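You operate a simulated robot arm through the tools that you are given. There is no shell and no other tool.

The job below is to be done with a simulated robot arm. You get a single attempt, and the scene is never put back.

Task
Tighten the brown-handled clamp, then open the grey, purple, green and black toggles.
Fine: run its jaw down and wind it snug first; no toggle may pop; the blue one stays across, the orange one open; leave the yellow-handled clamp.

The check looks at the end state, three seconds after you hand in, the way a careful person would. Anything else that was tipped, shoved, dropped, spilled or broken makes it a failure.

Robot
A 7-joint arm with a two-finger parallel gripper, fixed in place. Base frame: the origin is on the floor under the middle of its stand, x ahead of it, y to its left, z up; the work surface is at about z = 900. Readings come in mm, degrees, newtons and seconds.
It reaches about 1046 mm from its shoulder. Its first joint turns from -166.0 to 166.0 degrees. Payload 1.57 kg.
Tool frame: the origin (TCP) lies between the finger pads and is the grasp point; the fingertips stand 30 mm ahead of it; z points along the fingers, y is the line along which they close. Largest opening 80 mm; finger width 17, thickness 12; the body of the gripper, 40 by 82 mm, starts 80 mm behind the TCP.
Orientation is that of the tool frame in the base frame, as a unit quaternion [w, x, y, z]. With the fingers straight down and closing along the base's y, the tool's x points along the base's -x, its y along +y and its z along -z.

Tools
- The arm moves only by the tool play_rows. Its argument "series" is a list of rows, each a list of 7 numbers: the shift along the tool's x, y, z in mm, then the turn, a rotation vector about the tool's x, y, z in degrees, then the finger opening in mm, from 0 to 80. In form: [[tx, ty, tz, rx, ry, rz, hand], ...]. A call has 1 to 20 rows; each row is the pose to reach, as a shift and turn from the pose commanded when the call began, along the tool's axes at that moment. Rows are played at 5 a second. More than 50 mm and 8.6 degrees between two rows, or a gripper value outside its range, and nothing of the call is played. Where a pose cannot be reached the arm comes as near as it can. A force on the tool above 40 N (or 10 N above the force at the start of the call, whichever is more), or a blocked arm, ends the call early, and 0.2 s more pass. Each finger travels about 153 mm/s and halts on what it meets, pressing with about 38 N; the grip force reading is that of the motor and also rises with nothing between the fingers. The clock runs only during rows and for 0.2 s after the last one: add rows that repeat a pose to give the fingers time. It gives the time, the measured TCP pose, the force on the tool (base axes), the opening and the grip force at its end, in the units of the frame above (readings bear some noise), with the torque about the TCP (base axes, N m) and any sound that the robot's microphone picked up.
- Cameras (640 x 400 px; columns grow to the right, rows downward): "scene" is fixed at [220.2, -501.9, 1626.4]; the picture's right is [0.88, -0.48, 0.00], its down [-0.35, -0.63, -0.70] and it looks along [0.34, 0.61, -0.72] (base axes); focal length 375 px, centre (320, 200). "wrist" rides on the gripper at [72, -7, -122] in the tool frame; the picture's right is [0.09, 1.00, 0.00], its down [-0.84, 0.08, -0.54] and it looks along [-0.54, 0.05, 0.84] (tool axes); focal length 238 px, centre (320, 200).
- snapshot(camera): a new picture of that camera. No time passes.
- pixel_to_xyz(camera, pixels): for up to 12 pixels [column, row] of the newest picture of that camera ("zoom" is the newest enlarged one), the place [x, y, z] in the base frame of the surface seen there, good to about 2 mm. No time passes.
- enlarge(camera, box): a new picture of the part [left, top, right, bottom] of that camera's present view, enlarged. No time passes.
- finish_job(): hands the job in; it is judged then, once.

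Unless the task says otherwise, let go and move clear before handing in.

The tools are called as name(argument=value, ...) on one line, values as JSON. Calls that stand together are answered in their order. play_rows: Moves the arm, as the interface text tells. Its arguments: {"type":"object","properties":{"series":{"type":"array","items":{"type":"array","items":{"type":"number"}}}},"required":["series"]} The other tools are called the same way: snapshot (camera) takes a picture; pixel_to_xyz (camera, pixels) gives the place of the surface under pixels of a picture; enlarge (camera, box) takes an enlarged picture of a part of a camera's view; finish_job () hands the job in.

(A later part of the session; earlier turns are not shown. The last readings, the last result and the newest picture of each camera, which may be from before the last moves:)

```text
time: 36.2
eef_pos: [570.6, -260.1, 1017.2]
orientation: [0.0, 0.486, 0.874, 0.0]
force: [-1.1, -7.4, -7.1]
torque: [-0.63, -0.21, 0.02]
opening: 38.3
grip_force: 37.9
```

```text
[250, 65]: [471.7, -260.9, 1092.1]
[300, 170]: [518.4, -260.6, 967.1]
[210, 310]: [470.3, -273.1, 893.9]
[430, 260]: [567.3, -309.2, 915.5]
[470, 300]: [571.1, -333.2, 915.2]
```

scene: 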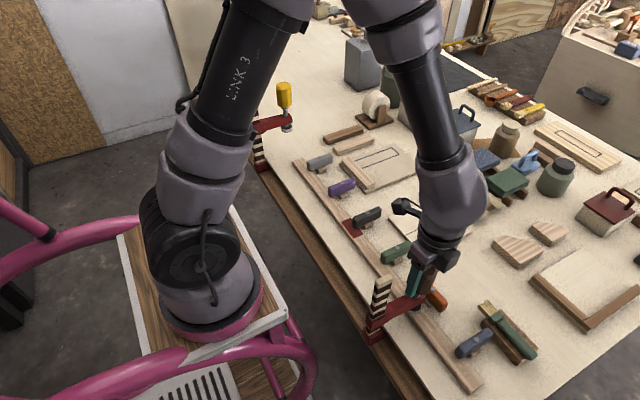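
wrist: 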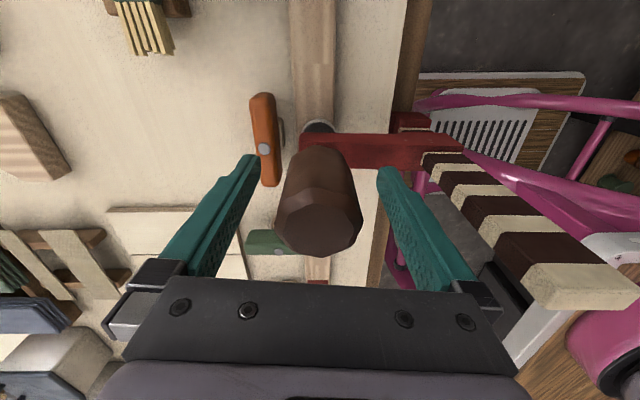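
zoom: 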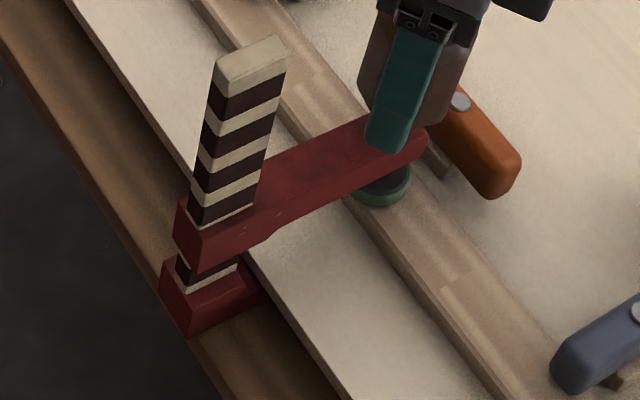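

The bar's top corner shifted up slightly again, about 1 mm, while the rim stays green. I'll check the lower jaw's height against the table's underside to see whether the frame is seated.

enlarge(camera="scene", box=[355, 310, 425, 355])

pixel_to_xyz(camera="zoom", pixels=[[180, 130], [200, 200], [240, 180], [290, 165], [320, 150], [130, 150], [150, 220], [280, 130], [330, 200], [250, 120], [300, 250], [340, 130]])

```text
8.89 times, centred on (390, 332) of scene
```

zoom: 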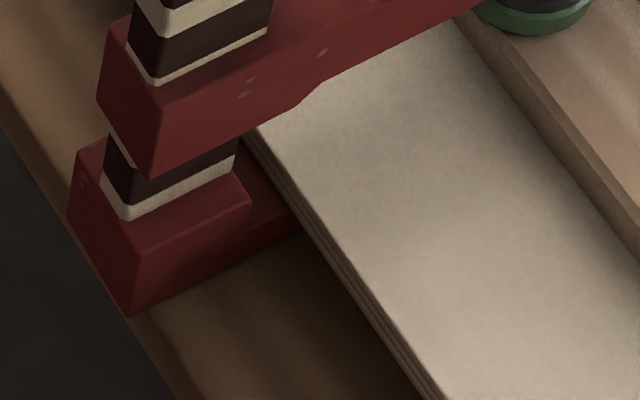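

```text
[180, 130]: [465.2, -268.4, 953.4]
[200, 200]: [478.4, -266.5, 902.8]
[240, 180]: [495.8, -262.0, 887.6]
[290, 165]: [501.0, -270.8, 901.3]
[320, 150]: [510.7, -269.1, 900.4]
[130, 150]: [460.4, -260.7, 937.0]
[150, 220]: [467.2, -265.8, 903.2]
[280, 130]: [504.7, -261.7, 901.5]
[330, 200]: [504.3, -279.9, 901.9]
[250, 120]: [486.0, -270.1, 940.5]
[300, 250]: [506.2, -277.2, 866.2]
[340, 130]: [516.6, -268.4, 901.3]
```

The lower jaw's top is at z≈887, right at the table's underside, so the frame is seated and further winding only adds squeeze. I'll wind a little more to +84° and read the torque.

play_rows(series=[[0, 0, 0, 0, 0, 5, 30], [0, 0, 0, 0, 0, 10, 30], [0, 0, 0, 0, 0, 15, 30], [0, 0, 0, 0, 0, 20, 30], [0, 0, 0, 0, 0, 25, 30]])

enlarge(camera="scene", box=[350, 265, 450, 360])

snapshot(camera="scene")

```text
time: 37.4
eef_pos: [569.9, -258.7, 1018.7]
orientation: [0.0, 0.663, 0.749, 0.0]
force: [0.4, -6.5, -16.8]
torque: [-0.46, -0.26, 0.03]
opening: 38.6
grip_force: 37.4
```

```text
4.21 times, centred on (400, 312) of scene
```

zoom: 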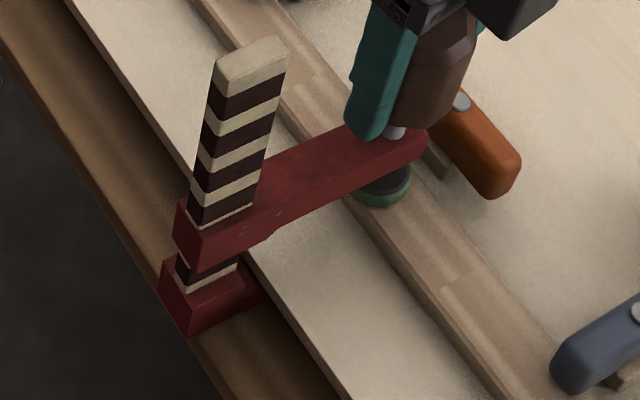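

```text
taken
```

scene: 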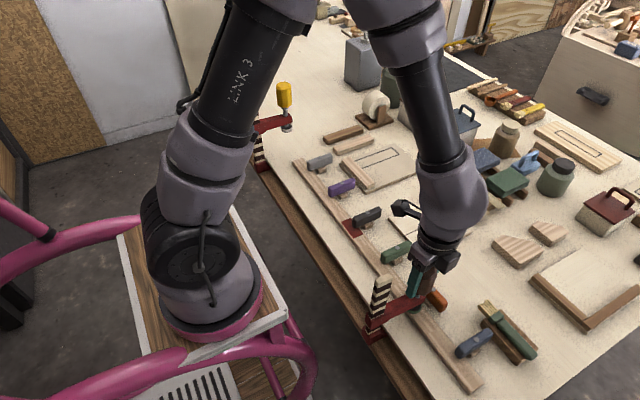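

The rim is still green with the hand at +84°. I'll open again, confirm it holds, and measure handle, arm and bar heights to judge how the screw is loading the frame.

play_rows(series=[[0, 0, 0, 0, 0, 0, 50], [0, 0, 0, 0, 0, 0, 80], [0, 0, 0, 0, 0, 0, 80]])

enlarge(camera="scene", box=[350, 265, 450, 360])

snapshot(camera="wrist")

pixel_to_xyz(camera="zoom", pixels=[[250, 65], [300, 170], [280, 175], [375, 205], [430, 260], [470, 300], [430, 230]])

pixel_to_xyz(camera="wrist", pixels=[[318, 228], [318, 215], [325, 235]])

```text
time: 38.2
eef_pos: [570.1, -260.6, 1018.1]
orientation: [0.0, 0.662, 0.749, 0.0]
force: [-0.2, -0.1, 1.2]
torque: [-0.02, -0.03, 0.0]
opening: 80.0
grip_force: 0.1
```

```text
4.21 times, centred on (400, 312) of scene
```

zoom: 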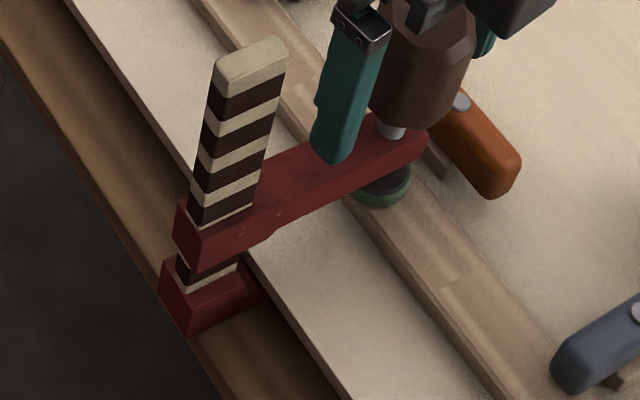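

```text
taken
```

wrist: 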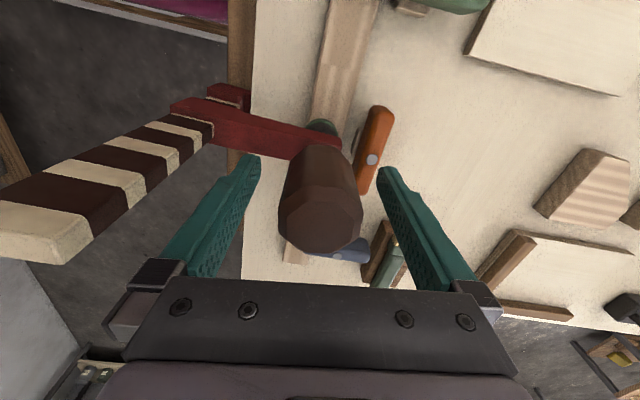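

```text
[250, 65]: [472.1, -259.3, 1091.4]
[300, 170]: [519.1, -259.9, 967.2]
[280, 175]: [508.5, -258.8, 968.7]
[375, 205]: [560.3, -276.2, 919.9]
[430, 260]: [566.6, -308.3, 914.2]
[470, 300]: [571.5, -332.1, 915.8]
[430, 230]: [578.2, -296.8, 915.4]
```

```text
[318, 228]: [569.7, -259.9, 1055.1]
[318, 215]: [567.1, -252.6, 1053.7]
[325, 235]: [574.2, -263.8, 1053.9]
```

The rim stays green unassisted, the handle has wound down about 4–5 mm relative to the arm, and the frame shows slight flex, so the clamp is snug. I'll rise straight up clear of the handle, then turn the hand back to yaw 0.

play_rows(series=[[0, 0, -20, 0, 0, 0, 80], [0, 0, -45, 0, 0, 0, 80], [0, 0, -75, 0, 0, 0, 80], [0, 0, -110, 0, 0, 0, 80], [0, 0, -145, 0, 0, 0, 80], [0, 0, -160, 0, 0, 0, 80], [0, 0, -160, 0, 0, -8.4, 80], [0, 0, -160, 0, 0, -16.8, 80], [0, 0, -160, 0, 0, -25.2, 80], [0, 0, -160, 0, 0, -33.6, 80], [0, 0, -160, 0, 0, -42, 80], [0, 0, -160, 0, 0, -50.4, 80], [0, 0, -160, 0, 0, -58.8, 80], [0, 0, -160, 0, 0, -67.2, 80], [0, 0, -160, 0, 0, -75.6, 80], [0, 0, -160, 0, 0, -83, 80], [0, 0, -160, 0, 0, -83, 80]])

snapshot(camera="wrist")

enlarge(camera="scene", box=[350, 220, 480, 350])

```text
time: 41.8
eef_pos: [570.1, -260.7, 1178.5]
orientation: [0.0, -0.001, 1.0, 0.0]
force: [0.0, -0.3, -0.5]
torque: [0.0, 0.0, -0.01]
opening: 80.0
grip_force: 0.1
```

```text
taken
```

wrist: 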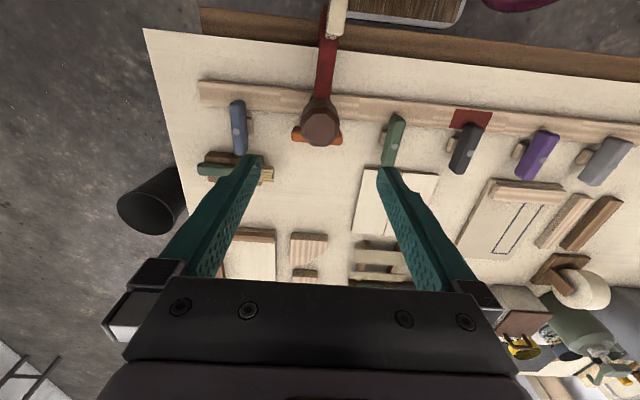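

```text
3.08 times, centred on (415, 285) of scene
```

zoom: 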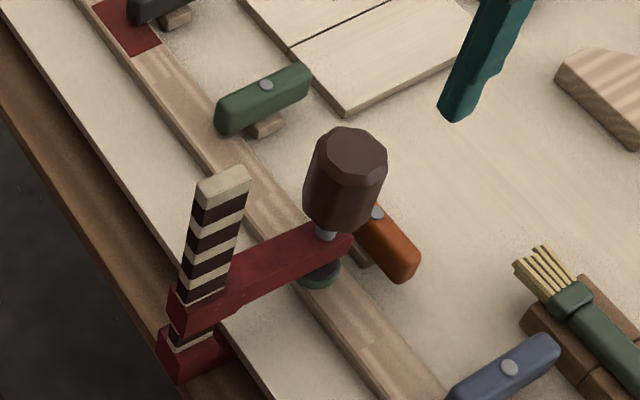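

The clamp holds with its rim green at (320,280) in the zoom, and the orange toggle is untouched. Next I'll travel at height to a spot above the grey toggle near (615,215).

play_rows(series=[[-4, 40, 0, 0, 0, 0, 60], [-8, 80, 0, 0, 0, 0, 50], [-12, 120, 0, 0, 0, 0, 50], [-16, 160, 0, 0, 0, 0, 50], [-20, 200, 0, 0, 0, 0, 50], [-24, 240, 0, 0, 0, 0, 50], [-28, 280, 0, 0, 0, 0, 50], [-32, 320, 0, 0, 0, 0, 50], [-36, 360, 0, 0, 0, 0, 50], [-40, 400, 0, 0, 0, 0, 50], [-44, 440, 0, 0, 0, 0, 50], [-45, 475, 0, 0, 0, 0, 50], [-45, 475, 40, 0, 0, 0, 50], [-45, 475, 80, 0, 0, 0, 50], [-45, 475, 80, 0, 0, 0, 50]])

snapshot(camera="wrist")

snapshot(camera="scene")

```text
time: 45.0
eef_pos: [616.5, 213.9, 1098.3]
orientation: [0.0, 0.0, 1.0, 0.0]
force: [-0.3, -0.3, -0.3]
torque: [-0.01, -0.03, 0.02]
opening: 50.0
grip_force: 0.1
```

```text
taken
```

wrist: 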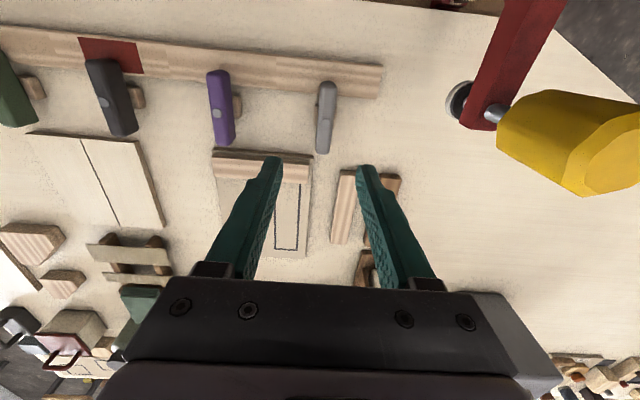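

```text
taken
```

scene: 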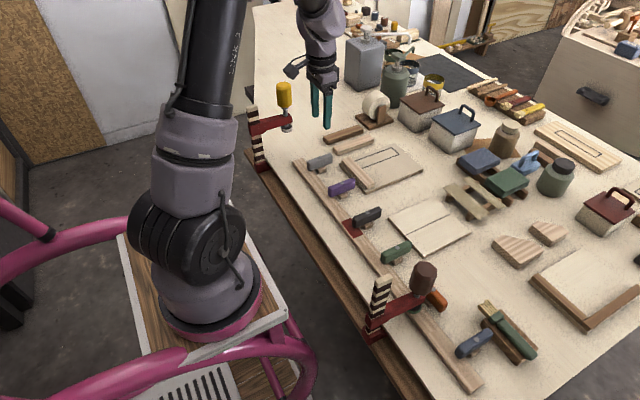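

The hand is above the grey toggle, which appears at (325,117) in the wrist view. The yellow clamp's arm and handle are to the right at (480,100) and (570,140), so I'll measure the clearances.

pixel_to_xyz(camera="wrist", pixels=[[326, 85], [323, 118], [322, 150], [316, 100], [334, 100], [318, 135], [331, 135], [465, 100], [580, 140], [640, 180], [500, 100], [345, 180]])

pixel_to_xyz(camera="scene", pixels=[[285, 87], [285, 100], [279, 95], [291, 95], [287, 128], [270, 124], [290, 120], [337, 134], [355, 145], [253, 110]])

enlarge(camera="wrist", box=[260, 50, 400, 190])

```text
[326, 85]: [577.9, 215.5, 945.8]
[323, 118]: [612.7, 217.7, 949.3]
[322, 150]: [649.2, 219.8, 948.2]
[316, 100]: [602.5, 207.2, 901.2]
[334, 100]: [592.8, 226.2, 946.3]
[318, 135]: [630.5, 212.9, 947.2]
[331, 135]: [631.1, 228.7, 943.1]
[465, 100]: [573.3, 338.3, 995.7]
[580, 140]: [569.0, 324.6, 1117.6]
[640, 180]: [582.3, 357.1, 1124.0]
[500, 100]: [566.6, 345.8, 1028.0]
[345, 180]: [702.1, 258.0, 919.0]
```

```text
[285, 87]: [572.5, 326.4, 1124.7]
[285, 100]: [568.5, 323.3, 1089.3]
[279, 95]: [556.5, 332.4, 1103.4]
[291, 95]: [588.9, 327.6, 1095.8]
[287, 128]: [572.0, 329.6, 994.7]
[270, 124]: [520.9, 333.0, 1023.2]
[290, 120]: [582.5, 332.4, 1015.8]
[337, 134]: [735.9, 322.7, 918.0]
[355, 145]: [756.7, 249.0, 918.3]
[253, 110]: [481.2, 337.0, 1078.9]
```

```text
2.86 times, centred on (330, 120) of wrist
```

zoom: 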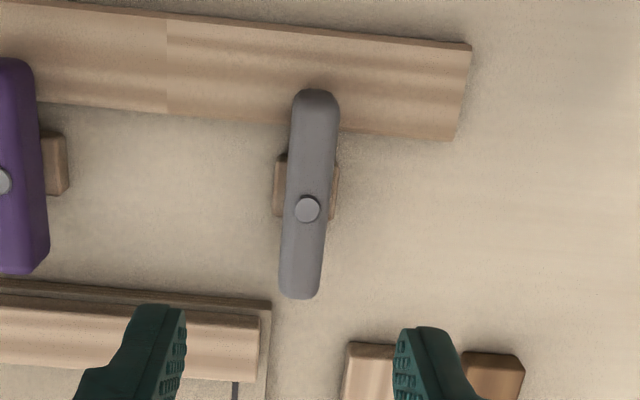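

The grey bar is centred near y≈216.5 with its pin at (615,217), and the yellow handle is about 100 mm away on the +y side. I'll turn the hand counter-clockwise (-rz) so the camera swings away from it; first I need the post's height.

pixel_to_xyz(camera="zoom", pixels=[[281, 165], [280, 185], [280, 205], [334, 185], [335, 205], [52, 150], [60, 170], [295, 150], [335, 150], [307, 209], [300, 270], [40, 200]])

enlarge(camera="scene", box=[295, 145, 365, 205])

```text
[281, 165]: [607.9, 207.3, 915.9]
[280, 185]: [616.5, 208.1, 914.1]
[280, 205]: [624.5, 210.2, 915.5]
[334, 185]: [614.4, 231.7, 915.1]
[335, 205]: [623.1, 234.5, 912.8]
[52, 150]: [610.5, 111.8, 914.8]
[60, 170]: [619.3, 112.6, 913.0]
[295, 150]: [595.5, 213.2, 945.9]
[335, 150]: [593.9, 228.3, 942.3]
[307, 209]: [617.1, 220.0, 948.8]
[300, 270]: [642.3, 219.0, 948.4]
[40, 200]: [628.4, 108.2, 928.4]
```

```text
6.67 times, centred on (330, 175) of scene
```

zoom: 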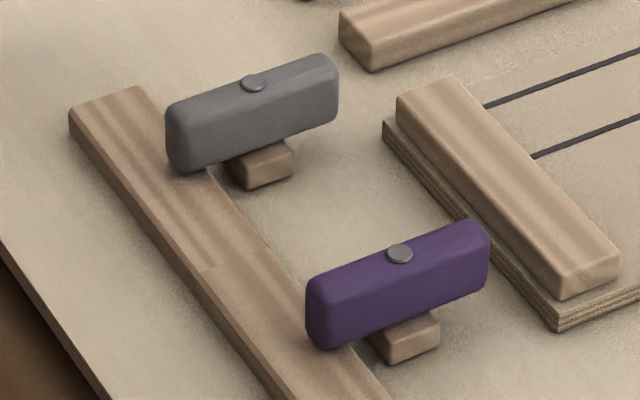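

The bar spans z≈916–948, with post and batten tops at z≈915, so fingertips at z≈924 will clear both. I'll refine the pin centres from this view.

pixel_to_xyz(camera="zoom", pixels=[[253, 81], [400, 251], [180, 110], [325, 65], [265, 130], [320, 285], [480, 230], [410, 290], [215, 95], [300, 72]])

```text
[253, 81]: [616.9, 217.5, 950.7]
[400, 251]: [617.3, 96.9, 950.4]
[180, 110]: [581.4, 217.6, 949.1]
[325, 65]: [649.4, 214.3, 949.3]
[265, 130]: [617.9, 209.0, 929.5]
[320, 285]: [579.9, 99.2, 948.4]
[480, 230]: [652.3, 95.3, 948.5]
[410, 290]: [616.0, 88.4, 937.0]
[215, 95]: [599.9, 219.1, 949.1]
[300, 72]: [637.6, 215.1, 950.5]
```

The grey pin is at about (616.5,217.5). I'll lower over it with the fingers at 50 mm, stopping with the tips just above post height.

play_rows(series=[[0, 2, 30, 0, 0, 0, 50], [0, 3.5, 60, 0, 0, 0, 50], [0, 3.5, 90, 0, 0, 0, 50], [0, 3.5, 115, 0, 0, 0, 50], [0, 3.5, 130, 0, 0, 0, 50], [0, 3.5, 138, 0, 0, 0, 50], [0, 3.5, 143, 0, 0, 0, 50], [0, 3.5, 143, 0, 0, 0, 50]])

snapshot(camera="wrist")

snapshot(camera="scene")

```text
time: 46.8
eef_pos: [614.3, 218.1, 954.8]
orientation: [0.0, 0.0, 1.0, 0.0]
force: [0.1, -0.8, 0.2]
torque: [0.01, -0.03, 0.0]
opening: 50.0
grip_force: 0.0
```

```text
taken
```

wrist: 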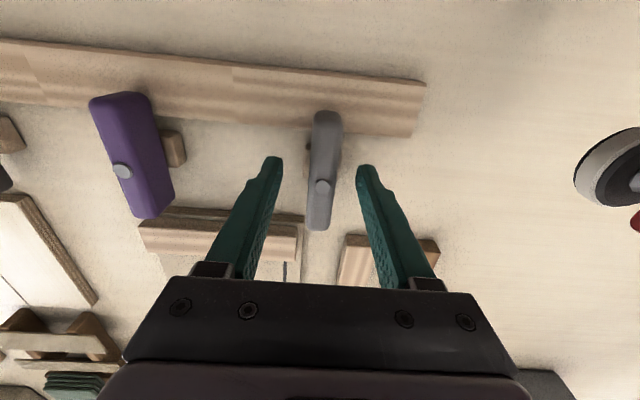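

```text
taken
```

scene: 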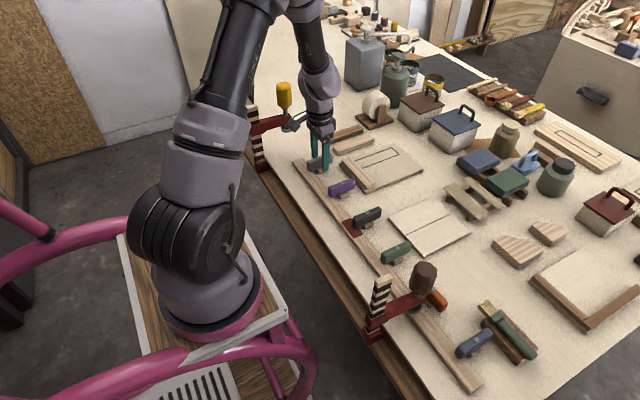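

The grey bar is between the fingers, with its pin at (323,187) in the wrist view. I'll close on it gently.

play_rows(series=[[-1.5, -0.5, 0, 0, 0, 0, 40], [-1.5, -0.5, 0, 0, 0, 0, 25], [-1.5, -0.5, 0, 0, 0, 0, 12], [-1.5, -0.5, 0, 0, 0, 0, 12]])

```text
time: 47.8
eef_pos: [616.6, 218.3, 955.7]
orientation: [0.0, 0.0, 1.0, 0.0]
force: [0.3, 9.0, -0.2]
torque: [0.08, -0.11, -0.09]
opening: 20.2
grip_force: 4.3
```

The bar is met at 20.2 mm, with a 9 N sideways push showing I'm about a millimetre off in y. I'll recentre slightly and firm up the grip.

play_rows(series=[[0, 1, 0, 0, 0, 0, 5], [0, 1, 0, 0, 0, 0, 0], [0, 1, 0, 0, 0, 0, 0]])

```text
time: 48.6
eef_pos: [617.5, 219.5, 954.8]
orientation: [0.0, 0.0, 1.0, -0.001]
force: [-0.7, 15.7, 5.9]
torque: [0.2, 0.3, -0.07]
opening: 17.7
grip_force: 32.6
```

The sideways force rose to 15.7 N, so I'll shift back the other way by about 2 mm to unload the pivot.

play_rows(series=[[0, -1, 0, 0, 0, 0, 0], [0, -2, 0, 0, 0, 0, 0], [0, -2, 0, 0, 0, 0, 0]])

```text
time: 49.4
eef_pos: [616.6, 220.8, 956.5]
orientation: [0.0, -0.001, 1.0, 0.001]
force: [3.3, 38.1, -8.0]
torque: [0.03, -0.49, -0.44]
opening: 17.9
grip_force: 32.9
```

Now it reads 38 N, so +y was right after all and the earlier rise came from the firmer grip. From 11 N/mm, balance is about 3.4 mm in +y from here.

play_rows(series=[[0, 1.2, 0, 0, 0, 0, 0], [0, 2.4, 0, 0, 0, 0, 0], [0, 3.4, 0, 0, 0, 0, 0], [0, 3.4, 0, 0, 0, 0, 0]])

enlarge(camera="wrist", box=[240, 90, 400, 250])

enlarge(camera="scene", box=[270, 110, 370, 210])

```text
time: 50.4
eef_pos: [615.0, 219.1, 955.9]
orientation: [0.0, 0.0, 1.0, 0.0]
force: [1.9, 19.0, 10.2]
torque: [0.41, 0.85, -0.01]
opening: 17.9
grip_force: 32.4
```

```text
2.50 times, centred on (320, 170) of wrist
```

zoom: 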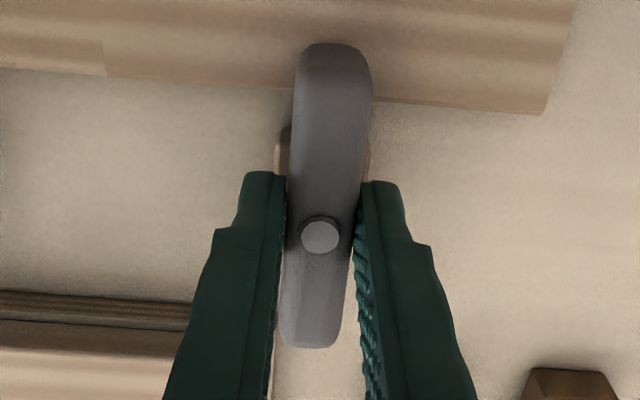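

```text
4.00 times, centred on (320, 160) of scene
```

zoom: 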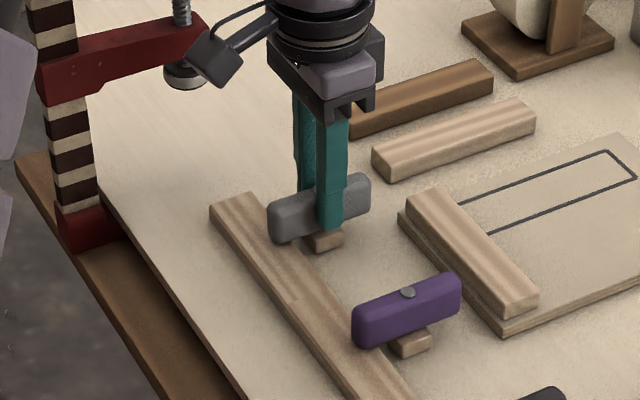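

The bar is nicely between the pads, but the tight grip still loads the pivot sideways by 19 N. I'll loosen to 21 mm so the fingers act as a wrench fork around the 18 mm bar and carry no side load.

play_rows(series=[[0, 0, 0, 0, 0, 0, 21.5], [0, 0, 0, 0, 0, 0, 21.5], [0, 0, 0, 0, 0, 0, 21.5]])

```text
time: 51.2
eef_pos: [615.8, 219.5, 954.3]
orientation: [-0.001, -0.001, 1.0, 0.0]
force: [0.5, 0.5, 0.8]
torque: [0.02, 0.03, 0.01]
opening: 21.5
grip_force: 0.0
```

All forces are now near zero with the fork at 21.5 mm. I'll turn counter-clockwise a little and check the torque response.

play_rows(series=[[0, 0, 0, 0, 0, -5, 21.5], [0, 0, 0, 0, 0, -10, 21.5], [0, 0, 0, 0, 0, -15, 21.5], [0, 0, 0, 0, 0, -20, 21.5], [0, 0, 0, 0, 0, -20, 21.5]])

enlarge(camera="scene", box=[270, 110, 370, 210])

enlarge(camera="wrist", box=[240, 90, 400, 250])

```text
time: 52.4
eef_pos: [618.0, 220.1, 954.6]
orientation: [-0.001, -0.172, 0.985, -0.001]
force: [-1.1, -5.9, -0.9]
torque: [-0.05, 0.48, -0.71]
opening: 25.0
grip_force: 37.1
```

```text
4.00 times, centred on (320, 160) of scene
```

zoom: 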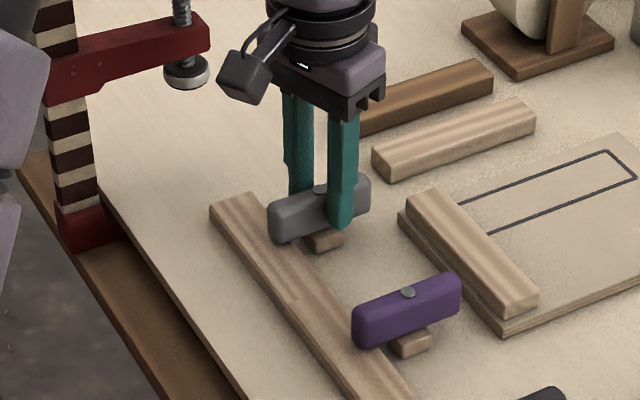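

```text
2.50 times, centred on (320, 170) of wrist
```

zoom: 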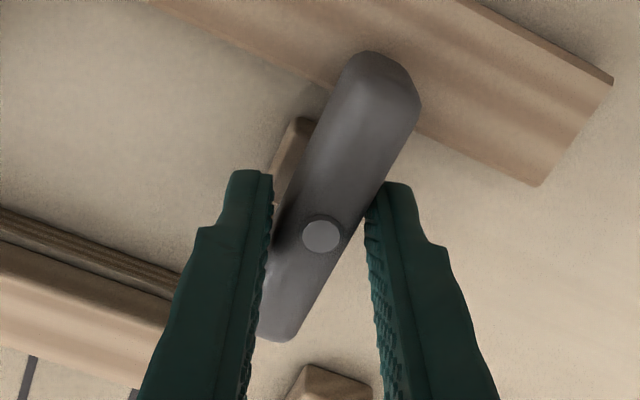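

The bar didn't follow: the torque hit -0.71 N m and the fingers were spread to 25 mm, so it is blocked or stiff counter-clockwise. I'll return to zero and try the clockwise direction gently.

play_rows(series=[[0, 0, 0, 0, 0, 5, 23], [0, 0, 0, 0, 0, 10, 23], [0, 0, 0, 0, 0, 15, 23], [0, 0, 0, 0, 0, 20, 22], [0, 0, 0, 0, 0, 20, 21.5], [0, 0, 0, 0, 0, 25, 21.5], [0, 0, 0, 0, 0, 30, 21.5], [0, 0, 0, 0, 0, 34, 21.5], [0, 0, 0, 0, 0, 34, 21.5]])

enlarge(camera="scene", box=[270, 110, 370, 210])

enlarge(camera="wrist", box=[240, 90, 400, 250])

```text
time: 54.4
eef_pos: [617.0, 220.5, 954.7]
orientation: [0.0, 0.122, 0.993, 0.0]
force: [-0.2, -1.2, 0.2]
torque: [0.0, 0.04, -0.01]
opening: 22.4
grip_force: 0.6
```

```text
4.00 times, centred on (320, 160) of scene
```

zoom: 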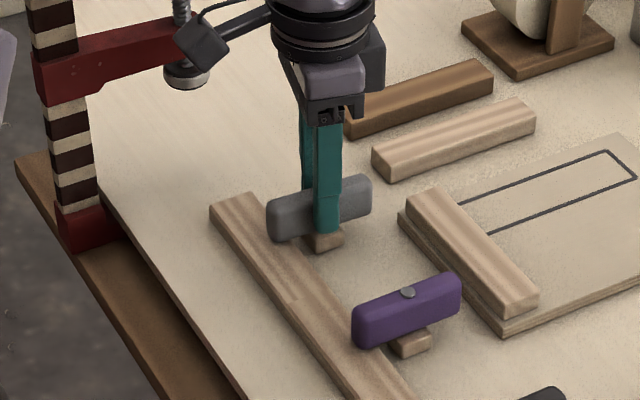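

```text
2.50 times, centred on (320, 170) of wrist
```

zoom: 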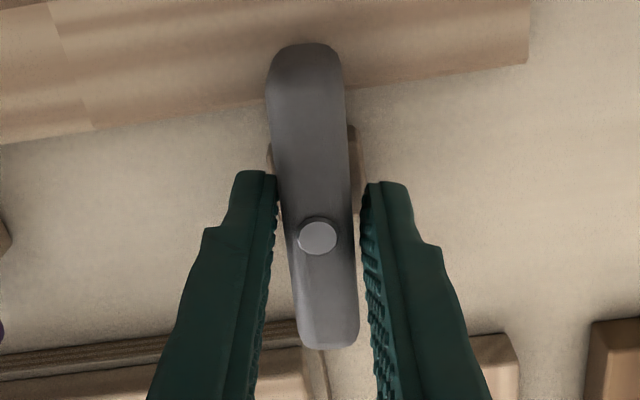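

At +14° there is no load yet because of the fork's slack. I'll continue clockwise in small steps to see whether the bar follows.

play_rows(series=[[0, 0, 0, 0, 0, 5, 21.5], [0, 0, 0, 0, 0, 10, 21.5], [0, 0, 0, 0, 0, 15, 21.5], [0, 0, 0, 0, 0, 15, 21.5]])

enlarge(camera="scene", box=[270, 110, 370, 210])

enlarge(camera="wrist", box=[240, 90, 400, 250])

```text
time: 55.4
eef_pos: [617.8, 220.0, 954.9]
orientation: [0.0, 0.252, 0.968, 0.0]
force: [-1.2, -1.9, -0.5]
torque: [-0.02, 0.04, 0.02]
opening: 23.3
grip_force: 1.0
```

```text
4.00 times, centred on (320, 160) of scene
```

zoom: 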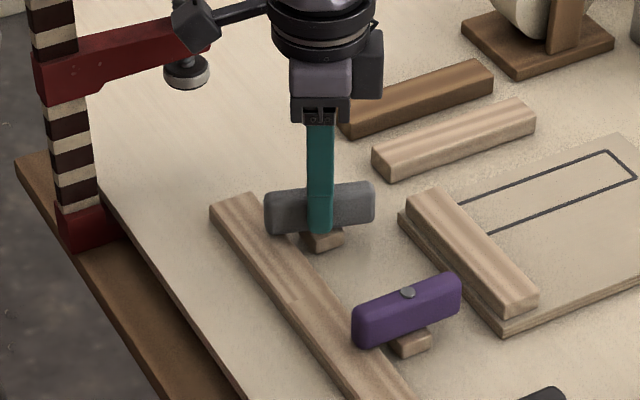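

```text
2.50 times, centred on (320, 170) of wrist
```

zoom: 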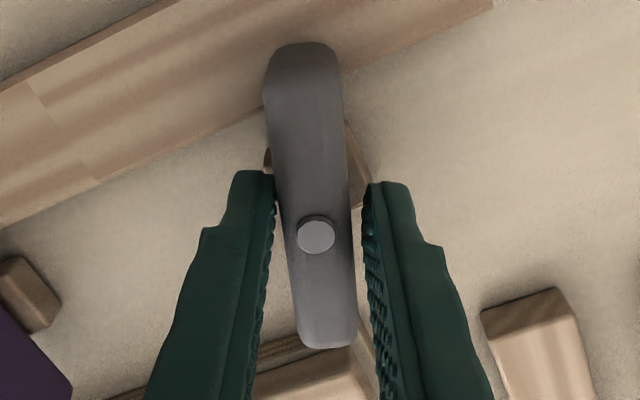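

The grey bar is following clockwise freely, with its left end at (268,210) in the scene zoom. I'll keep turning clockwise; the camera passes the yellow handle with roughly 17 mm to spare, so I'll go in checked stretches.

play_rows(series=[[0, 0, 0, 0, 0, 5, 21.5], [0, 0, 0, 0, 0, 10, 21.5], [0, 0, 0, 0, 0, 15, 21.5], [0, 0, 0, 0, 0, 20, 21.5], [0, 0, 0, 0, 0, 25, 21.5], [0, 0, 0, 0, 0, 25, 21.5]])

enlarge(camera="scene", box=[250, 80, 370, 200])

enlarge(camera="wrist", box=[240, 90, 400, 250])

```text
time: 56.8
eef_pos: [615.6, 221.6, 955.1]
orientation: [0.0, 0.454, 0.891, 0.0]
force: [-1.2, -0.3, 0.8]
torque: [0.0, 0.0, 0.01]
opening: 22.9
grip_force: 0.8
```

```text
3.33 times, centred on (310, 140) of scene
```

zoom: 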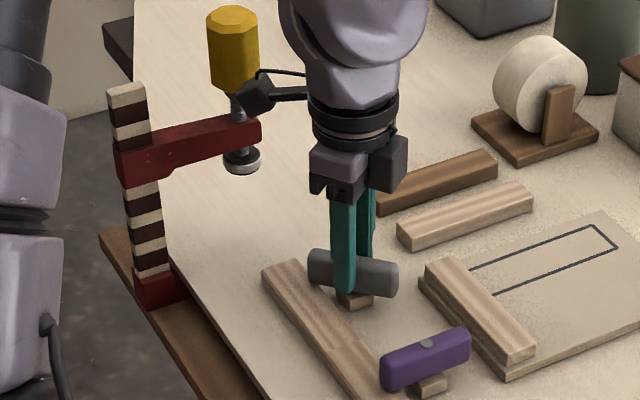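

```text
2.50 times, centred on (320, 170) of wrist
```

zoom: 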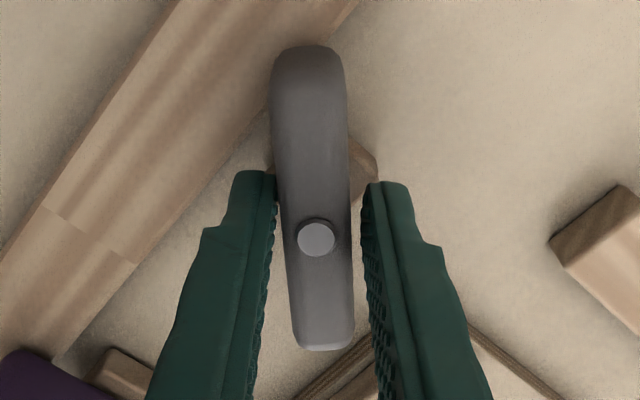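

The bar follows well at about 45°. The camera block appears near the yellow handle at (255,95) in the zoom, so I'll measure its actual gap before going on.

pixel_to_xyz(camera="scene", pixels=[[296, 115], [291, 108], [290, 112], [298, 108], [294, 121], [287, 95], [290, 100]])

enlarge(camera="scene", box=[270, 80, 330, 130])

pixel_to_xyz(camera="zoom", pixels=[[230, 280], [200, 245], [260, 310], [220, 320], [270, 260], [190, 270], [150, 150], [200, 150], [110, 220], [180, 210]])

```text
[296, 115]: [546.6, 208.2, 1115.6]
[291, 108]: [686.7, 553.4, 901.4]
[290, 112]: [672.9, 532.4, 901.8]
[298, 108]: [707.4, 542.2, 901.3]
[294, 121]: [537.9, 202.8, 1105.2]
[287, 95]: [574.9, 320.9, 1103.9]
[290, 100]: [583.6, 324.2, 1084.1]
```

```text
8.00 times, centred on (300, 105) of scene
```

zoom: 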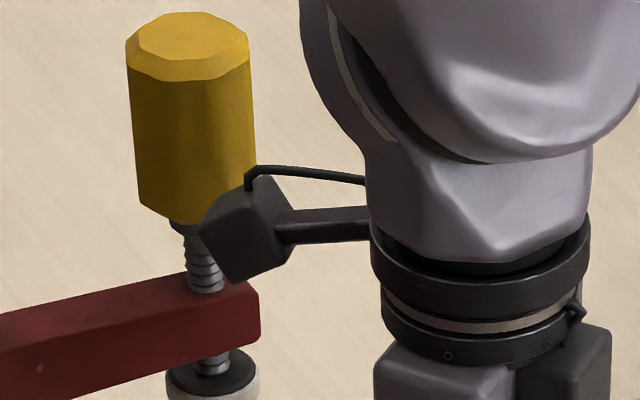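

```text
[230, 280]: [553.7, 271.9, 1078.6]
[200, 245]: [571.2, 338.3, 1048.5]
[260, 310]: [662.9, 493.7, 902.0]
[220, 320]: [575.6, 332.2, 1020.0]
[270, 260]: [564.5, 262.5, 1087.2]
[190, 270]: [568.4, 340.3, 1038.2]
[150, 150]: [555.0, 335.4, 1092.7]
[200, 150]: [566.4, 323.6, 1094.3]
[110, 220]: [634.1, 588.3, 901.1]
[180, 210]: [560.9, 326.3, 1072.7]
```

The camera block is at y≈272 while the yellow handle begins at y≈320, so there's room. I'll continue clockwise.

play_rows(series=[[0, 0, 0, 0, 0, 5, 21.5], [0, 0, 0, 0, 0, 10, 21.5], [0, 0, 0, 0, 0, 15, 21.5], [0, 0, 0, 0, 0, 20, 21.5], [0, 0, 0, 0, 0, 25, 21.5], [0, 0, 0, 0, 0, 30, 21.5], [0, 0, 0, 0, 0, 30, 21.5]])

enlarge(camera="scene", box=[250, 80, 370, 200])

enlarge(camera="wrist", box=[240, 90, 400, 250])

```text
time: 58.4
eef_pos: [616.9, 219.8, 955.5]
orientation: [0.0, 0.67, 0.743, 0.0]
force: [-2.2, 0.7, 0.1]
torque: [0.05, 0.03, 0.02]
opening: 23.4
grip_force: 0.9
```

```text
3.33 times, centred on (310, 140) of scene
```

zoom: 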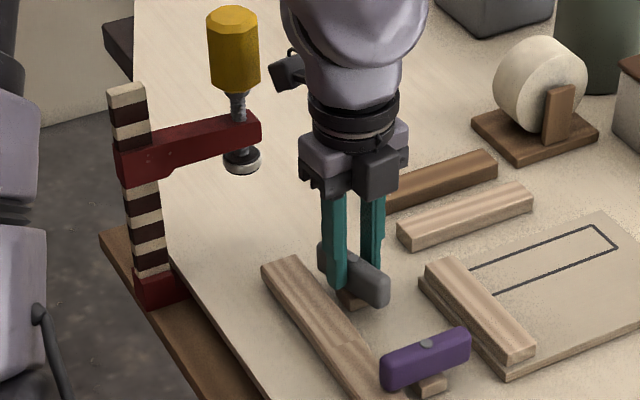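

```text
2.50 times, centred on (320, 170) of wrist
```

zoom: 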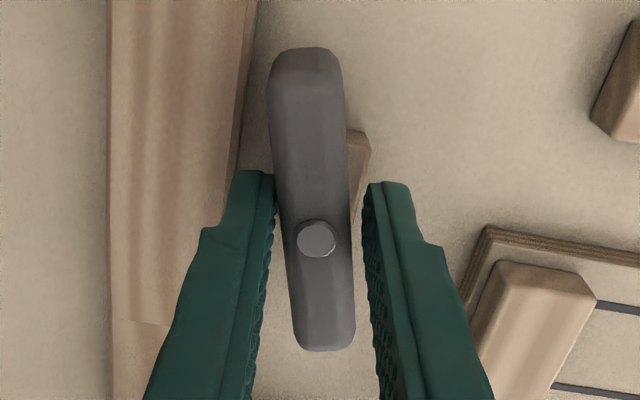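

The grey bar is roughly 75° round, nearly parallel to the batten. I'll turn the last stretch, watching for an end stop.

play_rows(series=[[0, 0, 0, 0, 0, 5, 21.5], [0, 0, 0, 0, 0, 10, 21.5], [0, 0, 0, 0, 0, 14, 21.5], [0, 0, 0, 0, 0, 18, 21.5], [0, 0, 0, 0, 0, 18, 21.5]])

enlarge(camera="scene", box=[250, 80, 370, 200])

enlarge(camera="wrist", box=[240, 90, 400, 250])

```text
time: 59.6
eef_pos: [616.6, 220.0, 956.1]
orientation: [0.0, 0.777, 0.629, 0.0]
force: [-2.7, -0.8, -0.6]
torque: [0.0, 0.08, 0.03]
opening: 22.9
grip_force: 1.2
```

```text
3.33 times, centred on (310, 140) of scene
```

zoom: 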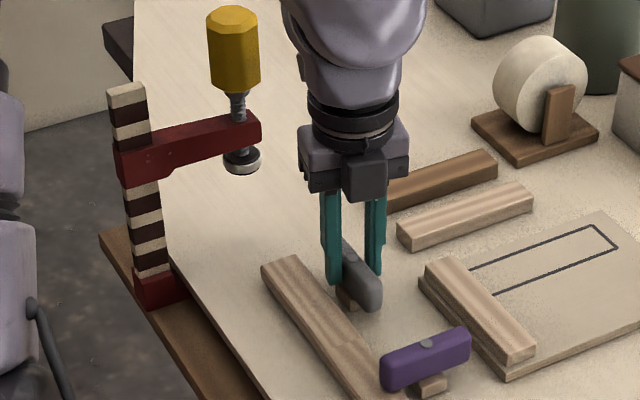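

```text
2.50 times, centred on (320, 170) of wrist
```

zoom: 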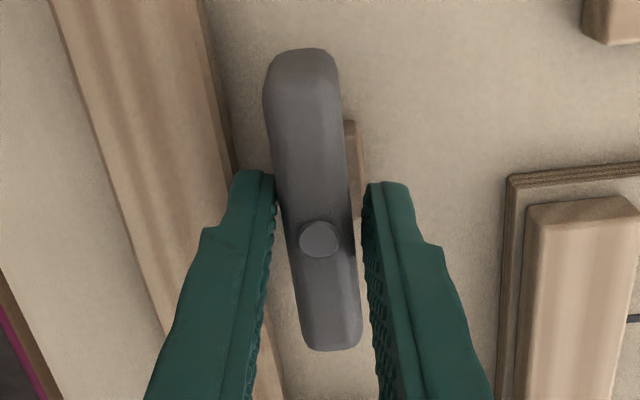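

The bar looks close to parallel with the batten. I'll measure its end points to get the actual angle.

pixel_to_xyz(camera="zoom", pixels=[[270, 100], [340, 100], [300, 60], [300, 320], [358, 320], [332, 340], [290, 250], [352, 240], [318, 238], [280, 160], [347, 160]])

```text
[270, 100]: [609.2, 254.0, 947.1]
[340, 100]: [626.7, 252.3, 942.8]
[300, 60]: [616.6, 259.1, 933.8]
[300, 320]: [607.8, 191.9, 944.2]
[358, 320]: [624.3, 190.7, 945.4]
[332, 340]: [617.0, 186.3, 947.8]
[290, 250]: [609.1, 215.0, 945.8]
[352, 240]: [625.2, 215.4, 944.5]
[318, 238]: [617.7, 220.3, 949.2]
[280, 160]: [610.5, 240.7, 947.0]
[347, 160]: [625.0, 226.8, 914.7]
```

The bar's edges show it about 2° past parallel, fully off the batten. I'll open, rise well clear, and turn back to yaw 0.

play_rows(series=[[0, 0, 0, 0, 0, 0, 36], [0, 0, 0, 0, 0, 0, 40], [0, 0, -15, 0, 0, 0, 40], [0, 0, -40, 0, 0, 0, 40], [0, 0, -70, 0, 0, 0, 40], [0, 0, -100, 0, 0, 0, 40], [0, 0, -100, 0, 0, -8, 40], [0, 0, -100, 0, 0, -16, 40], [0, 0, -100, 0, 0, -24, 40], [0, 0, -100, 0, 0, -32, 40], [0, 0, -100, 0, 0, -40, 40], [0, 0, -100, 0, 0, -48, 40], [0, 0, -100, 0, 0, -56, 40], [0, 0, -100, 0, 0, -64, 40], [0, 0, -100, 0, 0, -72, 40], [0, 0, -100, 0, 0, -80, 40], [0, 0, -100, 0, 0, -88, 40], [0, 0, -100, 0, 0, -96, 40], [0, 0, -100, 0, 0, -102, 40], [0, 0, -100, 0, 0, -102, 40]])

snapshot(camera="scene")

enlarge(camera="scene", box=[280, 130, 440, 280])

```text
time: 63.8
eef_pos: [615.6, 219.8, 1056.3]
orientation: [0.0, 0.0, 1.0, 0.0]
force: [-0.2, 1.1, 0.1]
torque: [-0.01, -0.01, 0.02]
opening: 39.8
grip_force: 0.0
```

```text
taken
```

scene: 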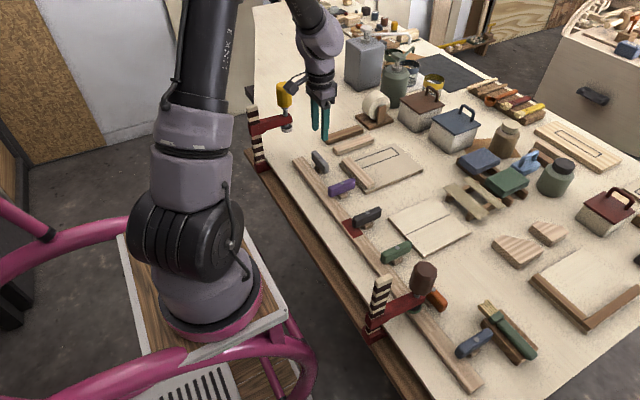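

```text
2.67 times, centred on (360, 205) of scene
```

zoom: 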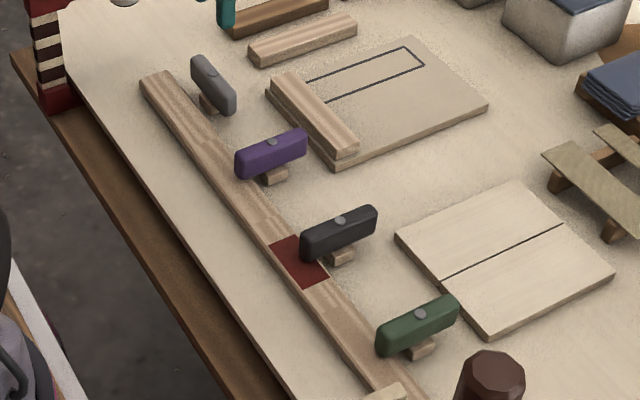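

The grey toggle is open at (213,85) in the zoom, and everything else is unchanged. Next I'll move over the purple toggle and measure its pin from close up.

play_rows(series=[[0, -30, 0, 0, 0, 0, 40], [0, -60, 0, 0, 0, 0, 40], [0, -90, 0, 0, 0, 0, 40], [0, -122, 0, 0, 0, 0, 40], [0, -122, 0, 0, 0, 0, 40]])

enlarge(camera="wrist", box=[240, 80, 400, 220])

enlarge(camera="scene", box=[380, 260, 440, 320])

```text
time: 65.0
eef_pos: [617.3, 99.2, 1058.2]
orientation: [0.0, 0.0, 1.0, -0.001]
force: [-0.2, -0.1, 0.6]
torque: [0.02, 0.01, -0.02]
opening: 40.1
grip_force: 0.0
```

```text
2.86 times, centred on (320, 150) of wrist
```

zoom: 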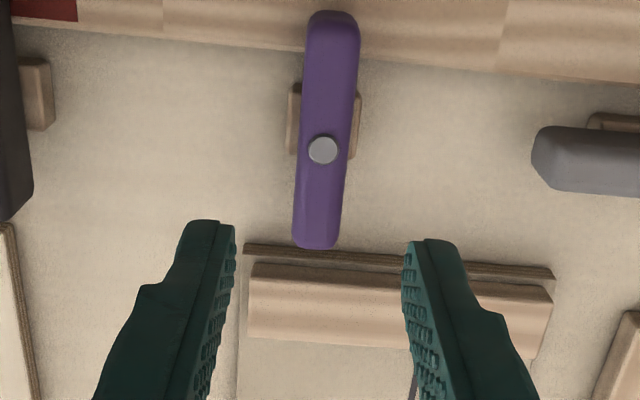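

```text
6.67 times, centred on (410, 290) of scene
```

zoom: 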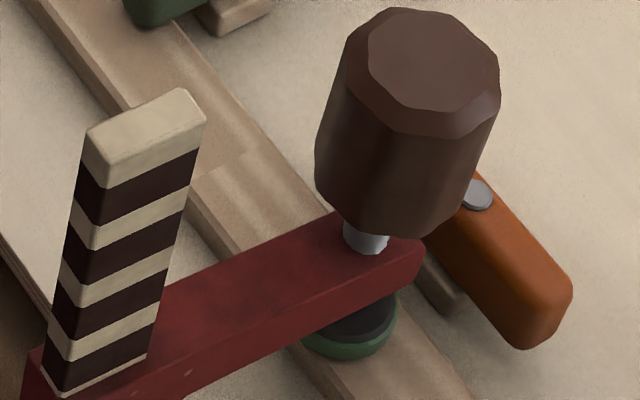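

The clamp rim is still green. I'll re-take the wrist close-up and read the purple pin's location.

enlarge(camera="wrist", box=[240, 80, 400, 220])

pixel_to_xyz(camera="zoom", pixels=[[323, 150], [305, 100], [358, 100], [297, 210], [342, 210], [331, 40], [317, 235], [292, 120], [357, 120], [250, 245], [245, 260]])

```text
2.86 times, centred on (320, 150) of wrist
```

zoom: 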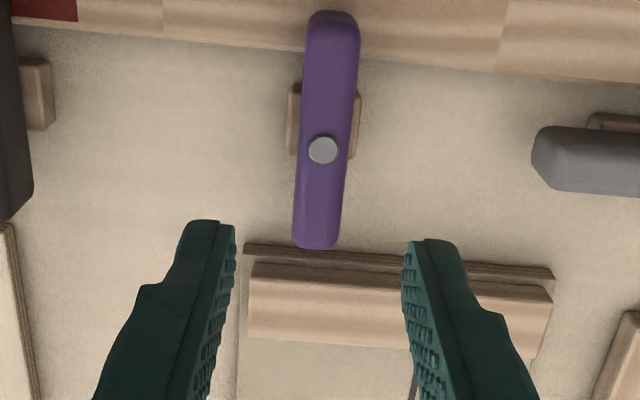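

```text
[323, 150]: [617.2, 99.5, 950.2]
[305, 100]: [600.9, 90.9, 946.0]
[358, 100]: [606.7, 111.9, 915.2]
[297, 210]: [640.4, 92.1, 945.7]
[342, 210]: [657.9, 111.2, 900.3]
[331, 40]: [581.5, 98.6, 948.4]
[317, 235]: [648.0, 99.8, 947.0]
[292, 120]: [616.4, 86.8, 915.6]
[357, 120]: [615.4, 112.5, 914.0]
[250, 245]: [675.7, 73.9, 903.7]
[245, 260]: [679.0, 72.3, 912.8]
```

The purple pin is at (617,99.5), in line with an even 120 mm spacing. I'll lower over it and close to the same loose fork.

play_rows(series=[[0, 0.6, 30, 0, 0, 0, 40], [0, 0.6, 60, 0, 0, 0, 40], [0, 0.6, 80, 0, 0, 0, 40], [0, 0.6, 93, 0, 0, 0, 40], [0, 0.6, 102, 0, 0, 0, 40], [0, 0.6, 102, 0, 0, 0, 30], [0, 0.6, 102, 0, 0, 0, 21.5], [0, 0.6, 102, 0, 0, 0, 21.5]])

enlarge(camera="wrist", box=[240, 90, 400, 250])

```text
time: 66.8
eef_pos: [616.9, 100.6, 953.0]
orientation: [-0.001, 0.0, 1.0, 0.0]
force: [0.3, -0.1, 0.4]
torque: [0.0, 0.0, -0.02]
opening: 21.7
grip_force: 0.0
```

```text
2.50 times, centred on (320, 170) of wrist
```

zoom: 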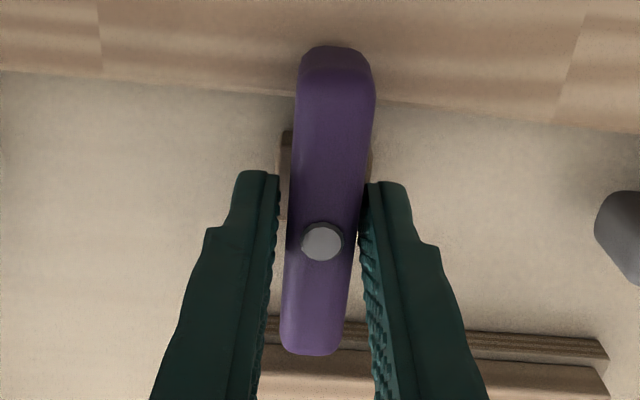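

The fork straddles the purple bar evenly with no load. I'll turn clockwise 30° first and verify that it follows.

play_rows(series=[[0, 0, 0, 0, 0, 5, 21.5], [0, 0, 0, 0, 0, 10, 21.5], [0, 0, 0, 0, 0, 15, 21.5], [0, 0, 0, 0, 0, 20, 21.5], [0, 0, 0, 0, 0, 25, 21.5], [0, 0, 0, 0, 0, 30, 21.5]])

enlarge(camera="scene", box=[290, 130, 410, 250])

```text
time: 68.2
eef_pos: [617.1, 98.9, 953.2]
orientation: [0.0, 0.26, 0.966, 0.0]
force: [0.2, 0.9, -0.2]
torque: [0.03, -0.02, 0.04]
opening: 22.3
grip_force: 0.5
```

```text
3.33 times, centred on (350, 190) of scene
```

zoom: 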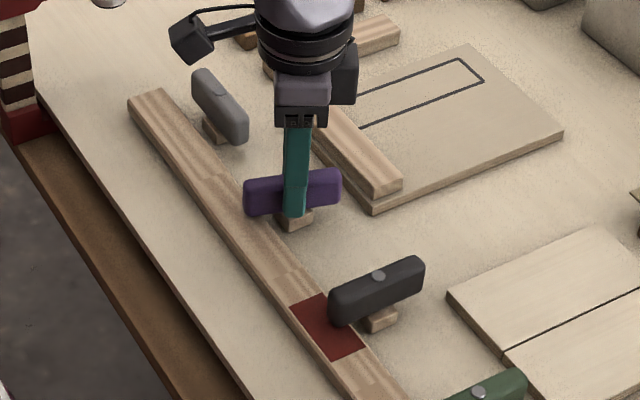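

The purple bar is following clockwise freely (torque 0.04 N m). I'll carry on to the same final turn as for grey.

play_rows(series=[[0, 0, 0, 0, 0, 5, 21.5], [0, 0, 0, 0, 0, 10, 21.5], [0, 0, 0, 0, 0, 15, 21.5], [0, 0, 0, 0, 0, 20, 21.5], [0, 0, 0, 0, 0, 25, 21.5], [0, 0, 0, 0, 0, 30, 21.5], [0, 0, 0, 0, 0, 35, 21.5], [0, 0, 0, 0, 0, 40, 21.5], [0, 0, 0, 0, 0, 45, 21.5], [0, 0, 0, 0, 0, 50, 21.5], [0, 0, 0, 0, 0, 55, 21.5], [0, 0, 0, 0, 0, 60, 21.5], [0, 0, 0, 0, 0, 65, 21.5], [0, 0, 0, 0, 0, 70, 21.5], [0, 0, 0, 0, 0, 70, 21.5]])

enlarge(camera="scene", box=[290, 130, 410, 250])

enlarge(camera="wrist", box=[240, 90, 400, 250])

pixel_to_xyz(camera="zoom", pixels=[[275, 100], [335, 100], [300, 320], [352, 320], [285, 200], [345, 200]])

```text
time: 71.4
eef_pos: [616.9, 100.6, 953.2]
orientation: [0.0, 0.766, 0.642, 0.0]
force: [-0.6, 0.4, 0.5]
torque: [-0.01, 0.06, 0.02]
opening: 22.7
grip_force: 0.5
```

```text
3.33 times, centred on (350, 190) of scene
```

zoom: 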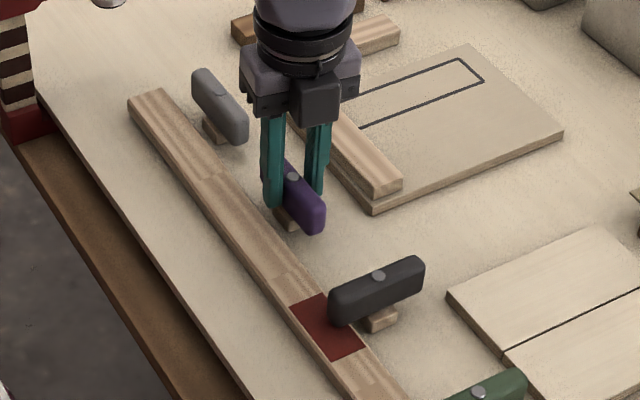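

```text
2.50 times, centred on (320, 170) of wrist
```

zoom: 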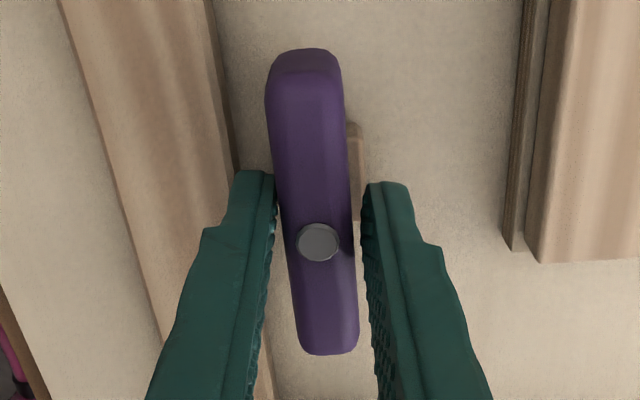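

```text
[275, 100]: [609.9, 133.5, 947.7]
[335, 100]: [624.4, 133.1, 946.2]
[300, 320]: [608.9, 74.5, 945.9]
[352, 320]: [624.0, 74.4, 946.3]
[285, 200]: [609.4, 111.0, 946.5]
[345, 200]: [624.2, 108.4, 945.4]
```

The purple bar is parallel to the batten within 1°. I'll open, rise clear and turn back to yaw 0.

play_rows(series=[[0, 0, 0, 0, 0, 0, 36], [0, 0, 0, 0, 0, 0, 40], [0, 0, -15, 0, 0, 0, 40], [0, 0, -40, 0, 0, 0, 40], [0, 0, -70, 0, 0, 0, 40], [0, 0, -102, 0, 0, 0, 40], [0, 0, -102, 0, 0, -8, 40], [0, 0, -102, 0, 0, -16, 40], [0, 0, -102, 0, 0, -24, 40], [0, 0, -102, 0, 0, -32, 40], [0, 0, -102, 0, 0, -40, 40], [0, 0, -102, 0, 0, -48, 40], [0, 0, -102, 0, 0, -56, 40], [0, 0, -102, 0, 0, -64, 40], [0, 0, -102, 0, 0, -72, 40], [0, 0, -102, 0, 0, -80, 40], [0, 0, -102, 0, 0, -88, 40], [0, 0, -102, 0, 0, -96, 40], [0, 0, -102, 0, 0, -100, 40], [0, 0, -102, 0, 0, -100, 40]])

enlarge(camera="scene", box=[290, 130, 450, 320])

```text
time: 75.6
eef_pos: [616.8, 99.0, 1055.1]
orientation: [0.0, -0.001, 1.0, -0.001]
force: [-0.4, 0.1, 0.6]
torque: [-0.01, -0.02, 0.01]
opening: 40.2
grip_force: 0.1
```

```text
2.11 times, centred on (370, 225) of scene
```

zoom: 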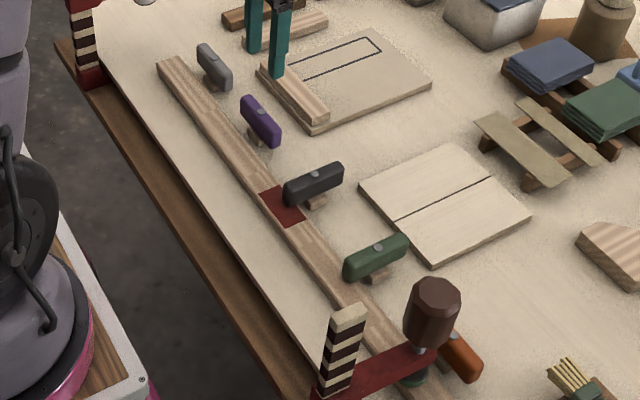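

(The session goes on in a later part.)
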